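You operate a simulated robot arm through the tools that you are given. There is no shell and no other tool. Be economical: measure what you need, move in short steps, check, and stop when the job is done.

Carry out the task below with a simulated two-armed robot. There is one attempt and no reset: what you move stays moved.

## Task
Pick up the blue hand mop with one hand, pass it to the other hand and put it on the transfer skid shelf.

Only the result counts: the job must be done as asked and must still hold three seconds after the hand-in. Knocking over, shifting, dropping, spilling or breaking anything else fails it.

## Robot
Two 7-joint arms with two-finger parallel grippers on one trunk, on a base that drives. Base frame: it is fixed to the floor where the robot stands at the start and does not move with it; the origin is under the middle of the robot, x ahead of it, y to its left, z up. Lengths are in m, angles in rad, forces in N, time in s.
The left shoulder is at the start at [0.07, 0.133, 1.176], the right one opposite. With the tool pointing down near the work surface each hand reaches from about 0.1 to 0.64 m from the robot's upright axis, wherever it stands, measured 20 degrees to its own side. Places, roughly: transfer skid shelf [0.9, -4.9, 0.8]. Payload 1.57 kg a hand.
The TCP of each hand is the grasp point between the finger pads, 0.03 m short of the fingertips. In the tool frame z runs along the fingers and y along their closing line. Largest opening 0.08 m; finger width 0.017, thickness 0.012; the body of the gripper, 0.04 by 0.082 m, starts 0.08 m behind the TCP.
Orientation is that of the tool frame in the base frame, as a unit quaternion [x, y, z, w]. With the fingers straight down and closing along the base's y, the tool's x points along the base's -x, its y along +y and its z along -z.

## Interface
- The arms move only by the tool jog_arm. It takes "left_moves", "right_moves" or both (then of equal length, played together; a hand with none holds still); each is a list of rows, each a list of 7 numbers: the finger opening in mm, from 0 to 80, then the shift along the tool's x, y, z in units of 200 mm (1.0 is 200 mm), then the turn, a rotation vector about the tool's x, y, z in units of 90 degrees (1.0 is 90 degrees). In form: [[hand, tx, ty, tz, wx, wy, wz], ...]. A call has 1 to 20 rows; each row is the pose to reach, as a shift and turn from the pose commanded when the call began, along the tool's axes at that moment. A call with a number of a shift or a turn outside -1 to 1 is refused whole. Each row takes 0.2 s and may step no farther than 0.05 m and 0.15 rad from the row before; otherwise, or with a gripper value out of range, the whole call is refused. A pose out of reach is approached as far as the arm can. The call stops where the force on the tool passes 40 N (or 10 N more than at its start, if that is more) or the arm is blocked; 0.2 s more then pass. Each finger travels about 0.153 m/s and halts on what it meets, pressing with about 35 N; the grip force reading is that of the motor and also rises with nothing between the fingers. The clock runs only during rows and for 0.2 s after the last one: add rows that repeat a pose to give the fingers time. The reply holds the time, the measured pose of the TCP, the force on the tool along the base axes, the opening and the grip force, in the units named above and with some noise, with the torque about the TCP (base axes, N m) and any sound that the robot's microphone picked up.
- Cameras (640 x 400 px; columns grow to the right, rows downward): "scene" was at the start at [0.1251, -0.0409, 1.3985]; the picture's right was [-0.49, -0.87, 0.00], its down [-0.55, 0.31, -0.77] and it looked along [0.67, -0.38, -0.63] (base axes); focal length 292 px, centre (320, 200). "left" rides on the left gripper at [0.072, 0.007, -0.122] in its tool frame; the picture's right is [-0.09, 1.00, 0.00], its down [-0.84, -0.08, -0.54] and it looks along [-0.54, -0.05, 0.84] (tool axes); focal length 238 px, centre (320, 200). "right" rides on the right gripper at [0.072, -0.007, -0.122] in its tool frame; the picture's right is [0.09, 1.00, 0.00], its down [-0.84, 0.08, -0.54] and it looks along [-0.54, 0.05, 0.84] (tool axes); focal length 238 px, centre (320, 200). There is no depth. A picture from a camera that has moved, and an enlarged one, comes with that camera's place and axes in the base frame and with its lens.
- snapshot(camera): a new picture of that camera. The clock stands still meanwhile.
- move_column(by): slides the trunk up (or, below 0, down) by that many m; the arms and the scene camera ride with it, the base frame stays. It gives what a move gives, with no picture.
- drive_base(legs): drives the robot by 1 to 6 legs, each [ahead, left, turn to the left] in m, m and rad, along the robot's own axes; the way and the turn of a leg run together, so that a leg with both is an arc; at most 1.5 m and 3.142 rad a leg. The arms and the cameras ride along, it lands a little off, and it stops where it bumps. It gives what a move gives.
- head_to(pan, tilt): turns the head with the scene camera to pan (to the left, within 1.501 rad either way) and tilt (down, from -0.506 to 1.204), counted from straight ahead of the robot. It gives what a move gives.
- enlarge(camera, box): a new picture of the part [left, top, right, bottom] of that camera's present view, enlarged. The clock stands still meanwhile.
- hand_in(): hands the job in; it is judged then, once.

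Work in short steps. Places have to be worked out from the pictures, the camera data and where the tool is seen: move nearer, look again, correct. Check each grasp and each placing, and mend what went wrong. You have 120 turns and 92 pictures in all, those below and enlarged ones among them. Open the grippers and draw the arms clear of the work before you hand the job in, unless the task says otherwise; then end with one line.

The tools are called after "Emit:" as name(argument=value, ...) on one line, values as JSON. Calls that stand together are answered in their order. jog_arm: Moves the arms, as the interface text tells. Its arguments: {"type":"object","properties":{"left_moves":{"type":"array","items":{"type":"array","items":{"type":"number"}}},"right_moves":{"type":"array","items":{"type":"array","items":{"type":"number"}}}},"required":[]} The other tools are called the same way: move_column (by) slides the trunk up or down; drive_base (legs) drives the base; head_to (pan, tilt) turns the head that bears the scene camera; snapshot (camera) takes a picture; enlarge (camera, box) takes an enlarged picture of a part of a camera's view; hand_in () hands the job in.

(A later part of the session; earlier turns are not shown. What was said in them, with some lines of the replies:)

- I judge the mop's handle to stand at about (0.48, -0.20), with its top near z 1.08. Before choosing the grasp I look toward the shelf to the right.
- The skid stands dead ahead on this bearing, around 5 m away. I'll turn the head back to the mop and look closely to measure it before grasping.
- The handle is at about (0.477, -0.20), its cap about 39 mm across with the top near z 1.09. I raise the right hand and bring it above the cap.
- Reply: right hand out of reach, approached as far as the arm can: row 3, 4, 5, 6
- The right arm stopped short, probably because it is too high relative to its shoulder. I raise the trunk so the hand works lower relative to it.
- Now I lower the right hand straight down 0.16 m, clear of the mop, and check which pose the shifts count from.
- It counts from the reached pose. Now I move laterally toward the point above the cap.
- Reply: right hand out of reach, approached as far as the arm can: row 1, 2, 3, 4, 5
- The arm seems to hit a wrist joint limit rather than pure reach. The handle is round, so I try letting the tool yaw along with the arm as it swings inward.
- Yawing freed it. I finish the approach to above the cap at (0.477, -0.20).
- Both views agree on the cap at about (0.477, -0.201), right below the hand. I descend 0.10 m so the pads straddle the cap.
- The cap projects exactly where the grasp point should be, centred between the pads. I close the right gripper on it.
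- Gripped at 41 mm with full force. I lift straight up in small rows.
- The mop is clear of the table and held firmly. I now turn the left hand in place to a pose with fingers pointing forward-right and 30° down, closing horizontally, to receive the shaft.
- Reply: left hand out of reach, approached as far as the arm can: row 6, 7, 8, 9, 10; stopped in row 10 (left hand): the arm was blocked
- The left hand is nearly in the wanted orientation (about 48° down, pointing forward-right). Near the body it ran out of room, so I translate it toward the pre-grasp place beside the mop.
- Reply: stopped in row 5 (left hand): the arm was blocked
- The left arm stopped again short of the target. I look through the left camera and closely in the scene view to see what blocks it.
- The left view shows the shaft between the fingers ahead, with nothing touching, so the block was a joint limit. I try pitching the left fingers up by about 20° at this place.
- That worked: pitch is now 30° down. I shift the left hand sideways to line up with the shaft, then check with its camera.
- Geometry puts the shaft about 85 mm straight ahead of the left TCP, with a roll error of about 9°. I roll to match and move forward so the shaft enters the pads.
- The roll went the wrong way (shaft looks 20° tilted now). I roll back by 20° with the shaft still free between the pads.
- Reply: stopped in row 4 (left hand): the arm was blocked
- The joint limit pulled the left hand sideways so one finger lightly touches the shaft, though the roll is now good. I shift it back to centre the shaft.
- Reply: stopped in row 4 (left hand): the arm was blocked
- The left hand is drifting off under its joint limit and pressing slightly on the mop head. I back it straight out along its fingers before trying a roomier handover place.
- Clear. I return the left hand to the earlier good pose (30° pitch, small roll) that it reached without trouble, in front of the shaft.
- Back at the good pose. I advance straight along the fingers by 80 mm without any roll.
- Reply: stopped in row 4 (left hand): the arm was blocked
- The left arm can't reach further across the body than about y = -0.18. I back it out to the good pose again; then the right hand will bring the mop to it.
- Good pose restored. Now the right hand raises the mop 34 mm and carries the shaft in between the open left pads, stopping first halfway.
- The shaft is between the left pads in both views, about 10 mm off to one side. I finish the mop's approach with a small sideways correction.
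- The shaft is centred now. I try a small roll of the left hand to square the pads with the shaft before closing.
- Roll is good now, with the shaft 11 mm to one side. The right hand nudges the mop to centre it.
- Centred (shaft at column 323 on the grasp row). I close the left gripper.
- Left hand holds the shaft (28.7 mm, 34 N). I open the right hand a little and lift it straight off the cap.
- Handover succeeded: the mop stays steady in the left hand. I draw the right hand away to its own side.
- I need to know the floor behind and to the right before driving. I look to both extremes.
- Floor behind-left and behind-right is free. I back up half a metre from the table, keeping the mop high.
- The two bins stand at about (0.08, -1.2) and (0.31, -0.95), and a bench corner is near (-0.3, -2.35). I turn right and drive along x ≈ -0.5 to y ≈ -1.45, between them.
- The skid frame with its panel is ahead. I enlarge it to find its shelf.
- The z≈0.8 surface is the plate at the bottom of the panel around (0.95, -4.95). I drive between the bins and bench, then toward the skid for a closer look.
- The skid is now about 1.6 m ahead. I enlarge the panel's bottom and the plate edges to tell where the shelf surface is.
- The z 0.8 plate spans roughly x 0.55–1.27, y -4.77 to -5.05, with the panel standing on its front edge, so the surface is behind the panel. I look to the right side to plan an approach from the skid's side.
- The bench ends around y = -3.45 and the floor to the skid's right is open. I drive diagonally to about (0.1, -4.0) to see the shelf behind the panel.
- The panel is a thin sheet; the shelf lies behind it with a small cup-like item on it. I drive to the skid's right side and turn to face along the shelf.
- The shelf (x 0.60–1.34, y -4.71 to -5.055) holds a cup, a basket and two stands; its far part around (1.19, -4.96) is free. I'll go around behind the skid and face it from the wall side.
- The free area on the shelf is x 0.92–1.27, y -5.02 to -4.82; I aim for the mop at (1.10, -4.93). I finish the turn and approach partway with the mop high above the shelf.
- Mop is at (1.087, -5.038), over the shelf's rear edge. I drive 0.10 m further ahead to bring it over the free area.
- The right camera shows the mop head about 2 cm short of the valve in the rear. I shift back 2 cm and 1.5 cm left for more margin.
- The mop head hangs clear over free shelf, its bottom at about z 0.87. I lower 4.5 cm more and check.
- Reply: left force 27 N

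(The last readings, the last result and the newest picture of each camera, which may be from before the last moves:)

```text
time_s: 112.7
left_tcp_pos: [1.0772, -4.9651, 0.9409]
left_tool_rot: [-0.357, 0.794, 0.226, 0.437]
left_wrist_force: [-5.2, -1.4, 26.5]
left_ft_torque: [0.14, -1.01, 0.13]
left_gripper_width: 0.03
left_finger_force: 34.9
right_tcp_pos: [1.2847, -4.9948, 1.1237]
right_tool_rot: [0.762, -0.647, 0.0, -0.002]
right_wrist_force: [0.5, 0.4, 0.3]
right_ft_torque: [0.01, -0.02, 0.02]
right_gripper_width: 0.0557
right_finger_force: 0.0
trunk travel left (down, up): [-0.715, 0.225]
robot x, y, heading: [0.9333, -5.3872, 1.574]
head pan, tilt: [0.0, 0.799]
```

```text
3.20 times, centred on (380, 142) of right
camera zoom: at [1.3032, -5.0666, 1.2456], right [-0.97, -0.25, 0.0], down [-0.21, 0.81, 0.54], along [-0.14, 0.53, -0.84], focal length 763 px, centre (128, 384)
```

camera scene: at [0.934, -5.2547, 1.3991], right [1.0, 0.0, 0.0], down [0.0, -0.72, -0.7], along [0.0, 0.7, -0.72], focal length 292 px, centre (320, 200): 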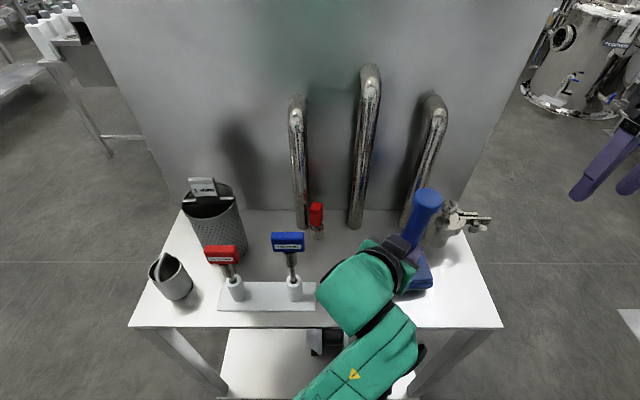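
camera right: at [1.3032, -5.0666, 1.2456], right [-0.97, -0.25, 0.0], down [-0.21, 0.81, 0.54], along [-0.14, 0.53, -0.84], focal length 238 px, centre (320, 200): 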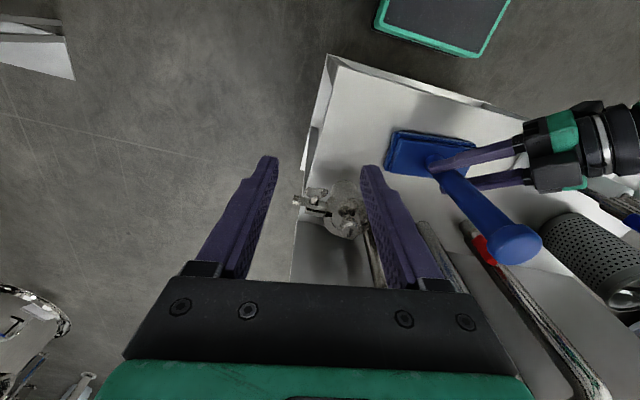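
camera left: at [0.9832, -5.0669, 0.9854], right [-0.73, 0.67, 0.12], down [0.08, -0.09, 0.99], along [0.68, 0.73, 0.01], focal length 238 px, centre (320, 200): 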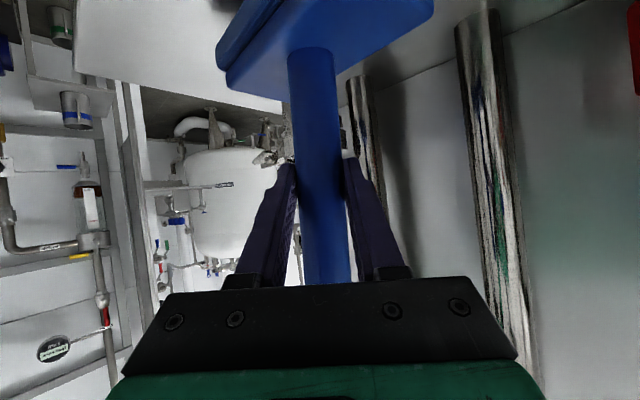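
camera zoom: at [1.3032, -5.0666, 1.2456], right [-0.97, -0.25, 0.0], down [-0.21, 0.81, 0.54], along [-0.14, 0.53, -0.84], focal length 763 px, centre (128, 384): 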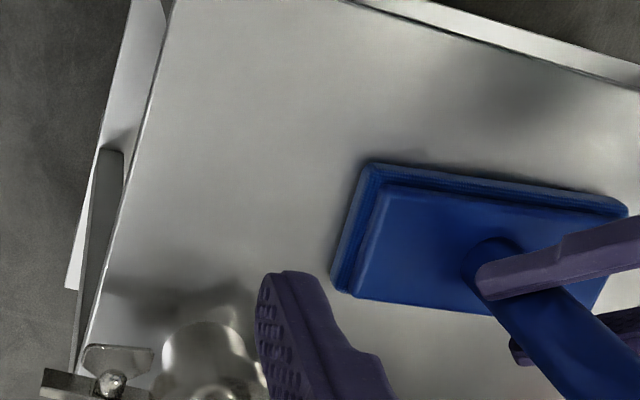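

The mop rests on the shelf with 26 N pressing. I raise the trunk 4 mm to ease the load before releasing.

Emit:
move_column(by=-0.0)

Emit:
move_column(by=0.005)

Emit:
snapshot(camera="left")

```text
time_s: 113.2
left_tcp_pos: [1.0764, -4.9649, 0.9409]
left_tool_rot: [-0.358, 0.794, 0.226, 0.437]
left_wrist_force: [-4.8, 1.5, 29.6]
left_ft_torque: [-0.11, -0.76, 0.11]
left_gripper_width: 0.0295
left_finger_force: 35.4
right_tcp_pos: [1.2863, -4.9945, 1.1236]
right_tool_rot: [0.763, -0.647, 0.0, -0.001]
right_wrist_force: [0.7, -0.4, -0.3]
right_ft_torque: [-0.01, 0.04, 0.0]
right_gripper_width: 0.0559
right_finger_force: 0.1
trunk travel left (down, up): [-0.715, 0.225]
robot x, y, heading: [0.9353, -5.388, 1.57]
head pan, tilt: [0.0, 0.799]
```

```text
time_s: 113.7
left_tcp_pos: [1.0787, -4.9659, 0.942]
left_tool_rot: [-0.359, 0.797, 0.223, 0.432]
left_wrist_force: [-3.9, 0.7, 13.4]
left_ft_torque: [-0.14, -0.77, -0.03]
left_gripper_width: 0.0294
left_finger_force: 34.4
right_tcp_pos: [1.2866, -4.9937, 1.1267]
right_tool_rot: [0.762, -0.647, 0.0, 0.0]
right_wrist_force: [0.0, 0.2, -0.8]
right_ft_torque: [-0.01, -0.01, 0.04]
right_gripper_width: 0.0562
right_finger_force: 0.0
trunk travel left (down, up): [-0.72, 0.22]
robot x, y, heading: [0.9325, -5.3901, 1.58]
head pan, tilt: [0.0, 0.799]
```

```text
30 pictures are left
camera left: at [0.9817, -5.0692, 0.9453], right [-0.73, 0.67, 0.12], down [0.08, -0.09, 0.99], along [0.68, 0.73, 0.01], focal length 238 px, centre (320, 200)
```

left: 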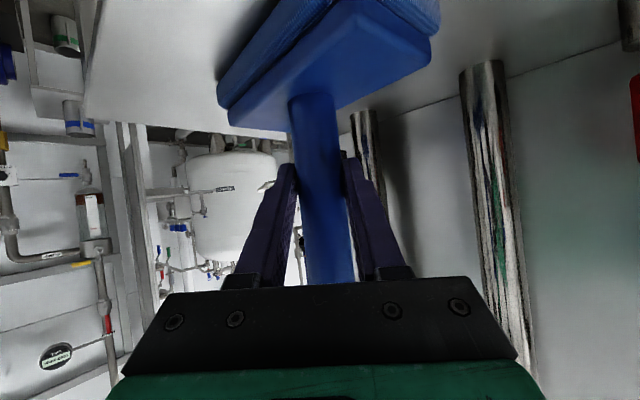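

Still 13 N; I ease another 3 mm, then open the left fingers gradually.

Emit:
move_column(by=0.003)

Emit:
jog_arm(left_moves=[[32, 0, 0, 0, 0, 0, 0], [36, 0, 0, 0, 0, 0, 0], [44, 0, 0, 0, 0, 0, 0], [60, 0, 0, 0, 0, 0, 0], [60, 0, 0, 0, 0, 0, 0]])

Emit:
snapshot(camera="left")

Emit:
snapshot(camera="right")

```text
time_s: 114.2
left_tcp_pos: [1.08, -4.9642, 0.9418]
left_tool_rot: [-0.359, 0.798, 0.223, 0.43]
left_wrist_force: [0.6, -1.7, 0.4]
left_ft_torque: [-0.09, 0.03, 0.05]
left_gripper_width: 0.0291
left_finger_force: 35.0
right_tcp_pos: [1.2876, -4.9918, 1.1282]
right_tool_rot: [0.763, -0.647, -0.001, 0.001]
right_wrist_force: [-0.5, 0.0, 0.6]
right_ft_torque: [-0.03, -0.01, 0.0]
right_gripper_width: 0.0561
right_finger_force: 0.0
trunk travel left (down, up): [-0.723, 0.217]
robot x, y, heading: [0.9325, -5.3881, 1.575]
head pan, tilt: [0.0, 0.799]
```

```text
time_s: 115.5
left_tcp_pos: [1.08, -4.9632, 0.9438]
left_tool_rot: [-0.359, 0.796, 0.224, 0.432]
left_wrist_force: [0.7, 0.6, 0.6]
left_ft_torque: [0.0, 0.04, 0.02]
left_gripper_width: 0.0601
left_finger_force: 0.0
right_tcp_pos: [1.2878, -4.9909, 1.1282]
right_tool_rot: [0.763, -0.647, 0.0, 0.002]
right_wrist_force: [0.7, 0.3, -0.2]
right_ft_torque: [0.03, -0.01, 0.0]
right_gripper_width: 0.0558
right_finger_force: 0.1
trunk travel left (down, up): [-0.723, 0.217]
robot x, y, heading: [0.934, -5.3847, 1.574]
head pan, tilt: [0.0, 0.799]
```

```text
29 pictures are left
camera left: at [0.9831, -5.0672, 0.9485], right [-0.73, 0.67, 0.12], down [0.08, -0.09, 0.99], along [0.68, 0.73, 0.01], focal length 238 px, centre (320, 200)
```

left: 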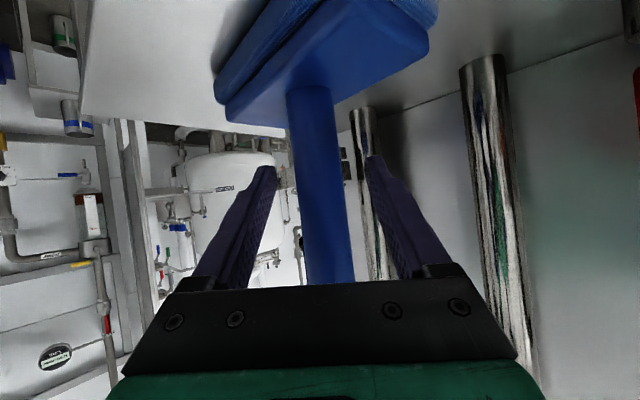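

```text
28 pictures are left
camera right: at [1.3062, -5.0626, 1.2515], right [-0.97, -0.25, 0.0], down [-0.21, 0.81, 0.54], along [-0.14, 0.52, -0.84], focal length 238 px, centre (320, 200)
```

right: 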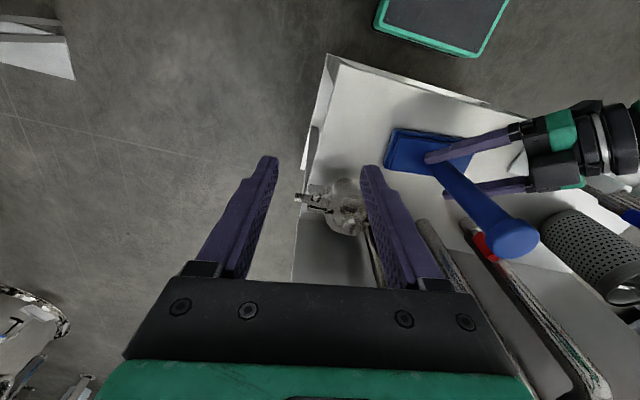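

Released and the mop stands on its own, centred between open fingers. I back the left hand out along its fingers.

Emit:
jog_arm(left_moves=[[70, 0, 0, -0.1, 0, 0, 0], [70, 0, 0, -0.2, 0, 0, 0], [70, 0, 0, -0.3, 0, 0, 0], [70, 0, 0, -0.4, 0, 0, 0], [70, 0, 0, -0.5, 0, 0, 0]])

Emit:
snapshot(camera="scene")

Emit:
snapshot(camera="left")

```text
time_s: 116.8
left_tcp_pos: [1.0168, -5.0056, 0.963]
left_tool_rot: [-0.38, 0.807, 0.242, 0.382]
left_wrist_force: [-0.5, -0.2, 0.3]
left_ft_torque: [-0.03, 0.0, -0.04]
left_gripper_width: 0.0703
left_finger_force: 0.0
right_tcp_pos: [1.2874, -4.9934, 1.1277]
right_tool_rot: [0.763, -0.647, 0.0, 0.001]
right_wrist_force: [0.2, 0.9, -0.2]
right_ft_torque: [0.0, 0.01, 0.0]
right_gripper_width: 0.056
right_finger_force: 0.1
trunk travel left (down, up): [-0.723, 0.217]
robot x, y, heading: [0.9313, -5.3883, 1.568]
head pan, tilt: [0.0, 0.799]
stopped in row 5 (left hand): the arm was blocked; the commanded pose is now the measured one
```

```text
27 pictures are left
camera scene: at [0.9339, -5.2553, 1.3621], right [1.0, 0.0, 0.0], down [0.0, -0.72, -0.7], along [0.0, 0.7, -0.72], focal length 292 px, centre (320, 200)
```

scene: 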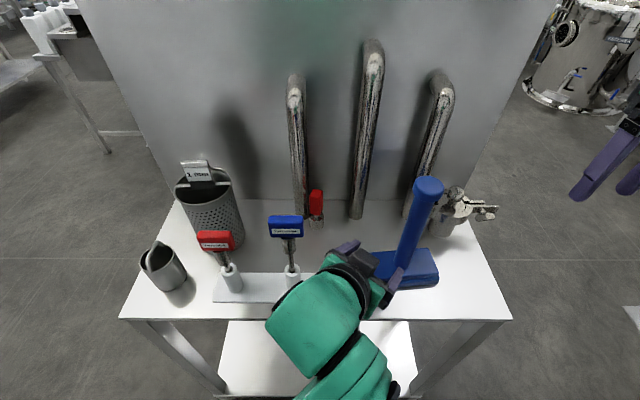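

```text
26 pictures are left
camera left: at [0.9269, -5.1156, 0.9801], right [-0.76, 0.63, 0.17], down [0.18, -0.06, 0.98], along [0.63, 0.77, -0.07], focal length 238 px, centre (320, 200)
```

left: 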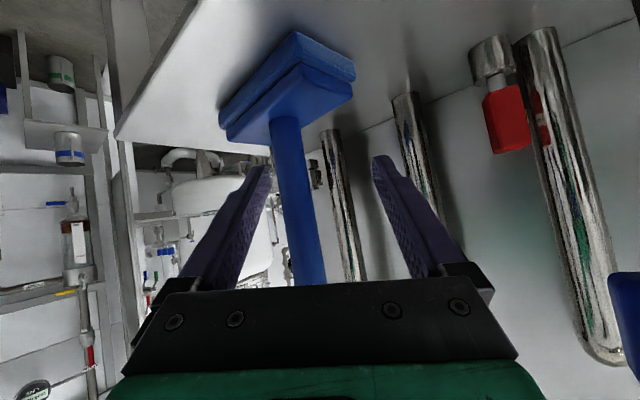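

The fingertips are past the shaft by several centimetres. I raise the trunk to lift both hands above everything on the shelf.

Emit:
move_column(by=0.2)

Emit:
snapshot(camera="scene")

```text
time_s: 119.0
left_tcp_pos: [1.0157, -5.0057, 1.1645]
left_tool_rot: [-0.38, 0.807, 0.241, 0.383]
left_wrist_force: [-0.3, 0.1, 0.4]
left_ft_torque: [-0.01, 0.01, 0.02]
left_gripper_width: 0.07
left_finger_force: 0.0
right_tcp_pos: [1.2872, -4.9913, 1.3273]
right_tool_rot: [0.762, -0.647, 0.0, 0.002]
right_wrist_force: [-0.7, -0.5, -0.5]
right_ft_torque: [0.0, 0.03, 0.02]
right_gripper_width: 0.0561
right_finger_force: 0.1
trunk travel left (down, up): [-0.923, 0.017]
robot x, y, heading: [0.931, -5.3879, 1.572]
head pan, tilt: [0.0, 0.799]
```

```text
25 pictures are left
camera scene: at [0.9339, -5.2551, 1.5621], right [1.0, 0.0, 0.0], down [0.0, -0.72, -0.7], along [0.0, 0.7, -0.72], focal length 292 px, centre (320, 200)
```

scene: 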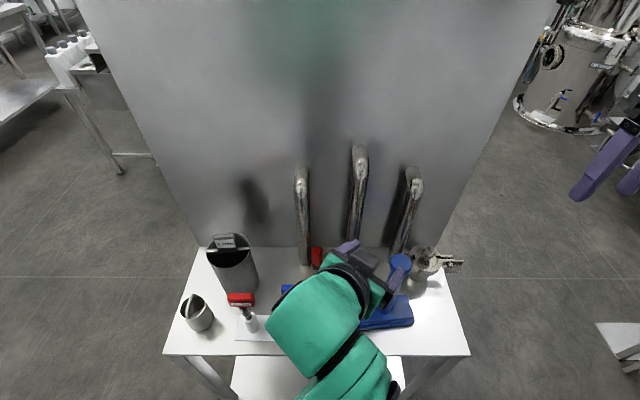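

Hands are well above the shelf items. I back the base away 0.25 m and look at the result.

Emit:
drive_base(legs=[[-0.25, 0, 0]])

Emit:
snapshot(camera="scene")

Emit:
enlarge(camera="scene", box=[200, 150, 440, 300])

```text
time_s: 120.9
left_tcp_pos: [1.0189, -5.2579, 1.1626]
left_tool_rot: [-0.378, 0.808, 0.238, 0.383]
left_wrist_force: [0.2, -0.2, 0.1]
left_ft_torque: [0.06, 0.01, -0.02]
left_gripper_width: 0.0699
left_finger_force: 0.1
right_tcp_pos: [1.2906, -5.2453, 1.3282]
right_tool_rot: [0.76, -0.65, 0.001, 0.002]
right_wrist_force: [0.9, 0.4, -0.3]
right_ft_torque: [-0.01, 0.01, -0.01]
right_gripper_width: 0.0562
right_finger_force: 0.0
trunk travel left (down, up): [-0.923, 0.017]
robot x, y, heading: [0.9337, -5.6423, 1.574]
head pan, tilt: [0.0, 0.799]
```

```text
24 pictures are left
camera scene: at [0.9349, -5.5062, 1.5618], right [1.0, 0.0, 0.0], down [0.0, -0.72, -0.7], along [0.0, 0.7, -0.72], focal length 292 px, centre (320, 200)
```

scene: 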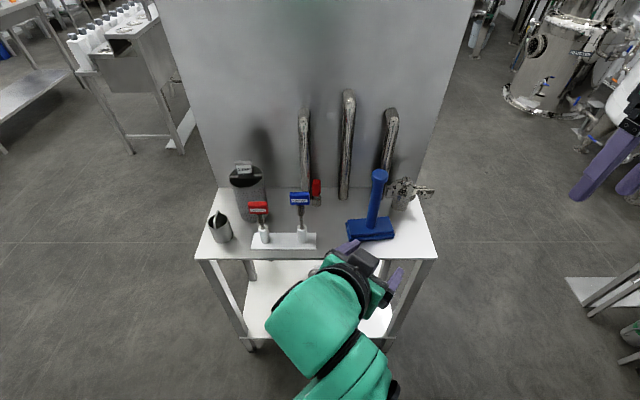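

```text
2.67 times, centred on (320, 225) of scene
camera zoom: at [0.9349, -5.5062, 1.5618], right [1.0, 0.0, 0.0], down [0.0, -0.72, -0.7], along [0.0, 0.7, -0.72], focal length 778 px, centre (320, 133)
```

zoom: 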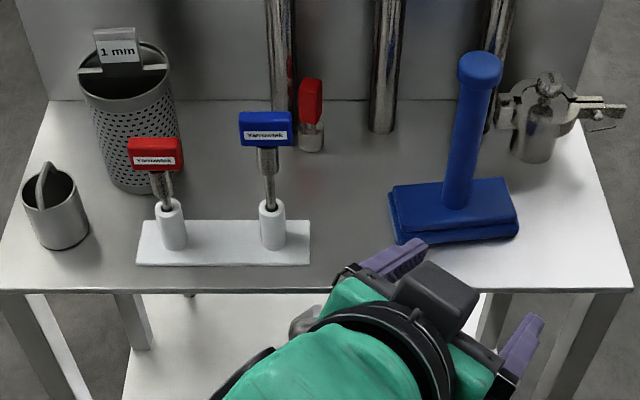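

The mop stands upright on the free part of the shelf, nothing else has moved, and both hands are open and clear. I hand in.

Emit:
hand_in()

```text
The job is handed in.
```

I picked the blue hand mop up with the right hand and passed it to the left. It now stands upright on the transfer skid shelf, behind the panel, and nothing else was visibly disturbed.
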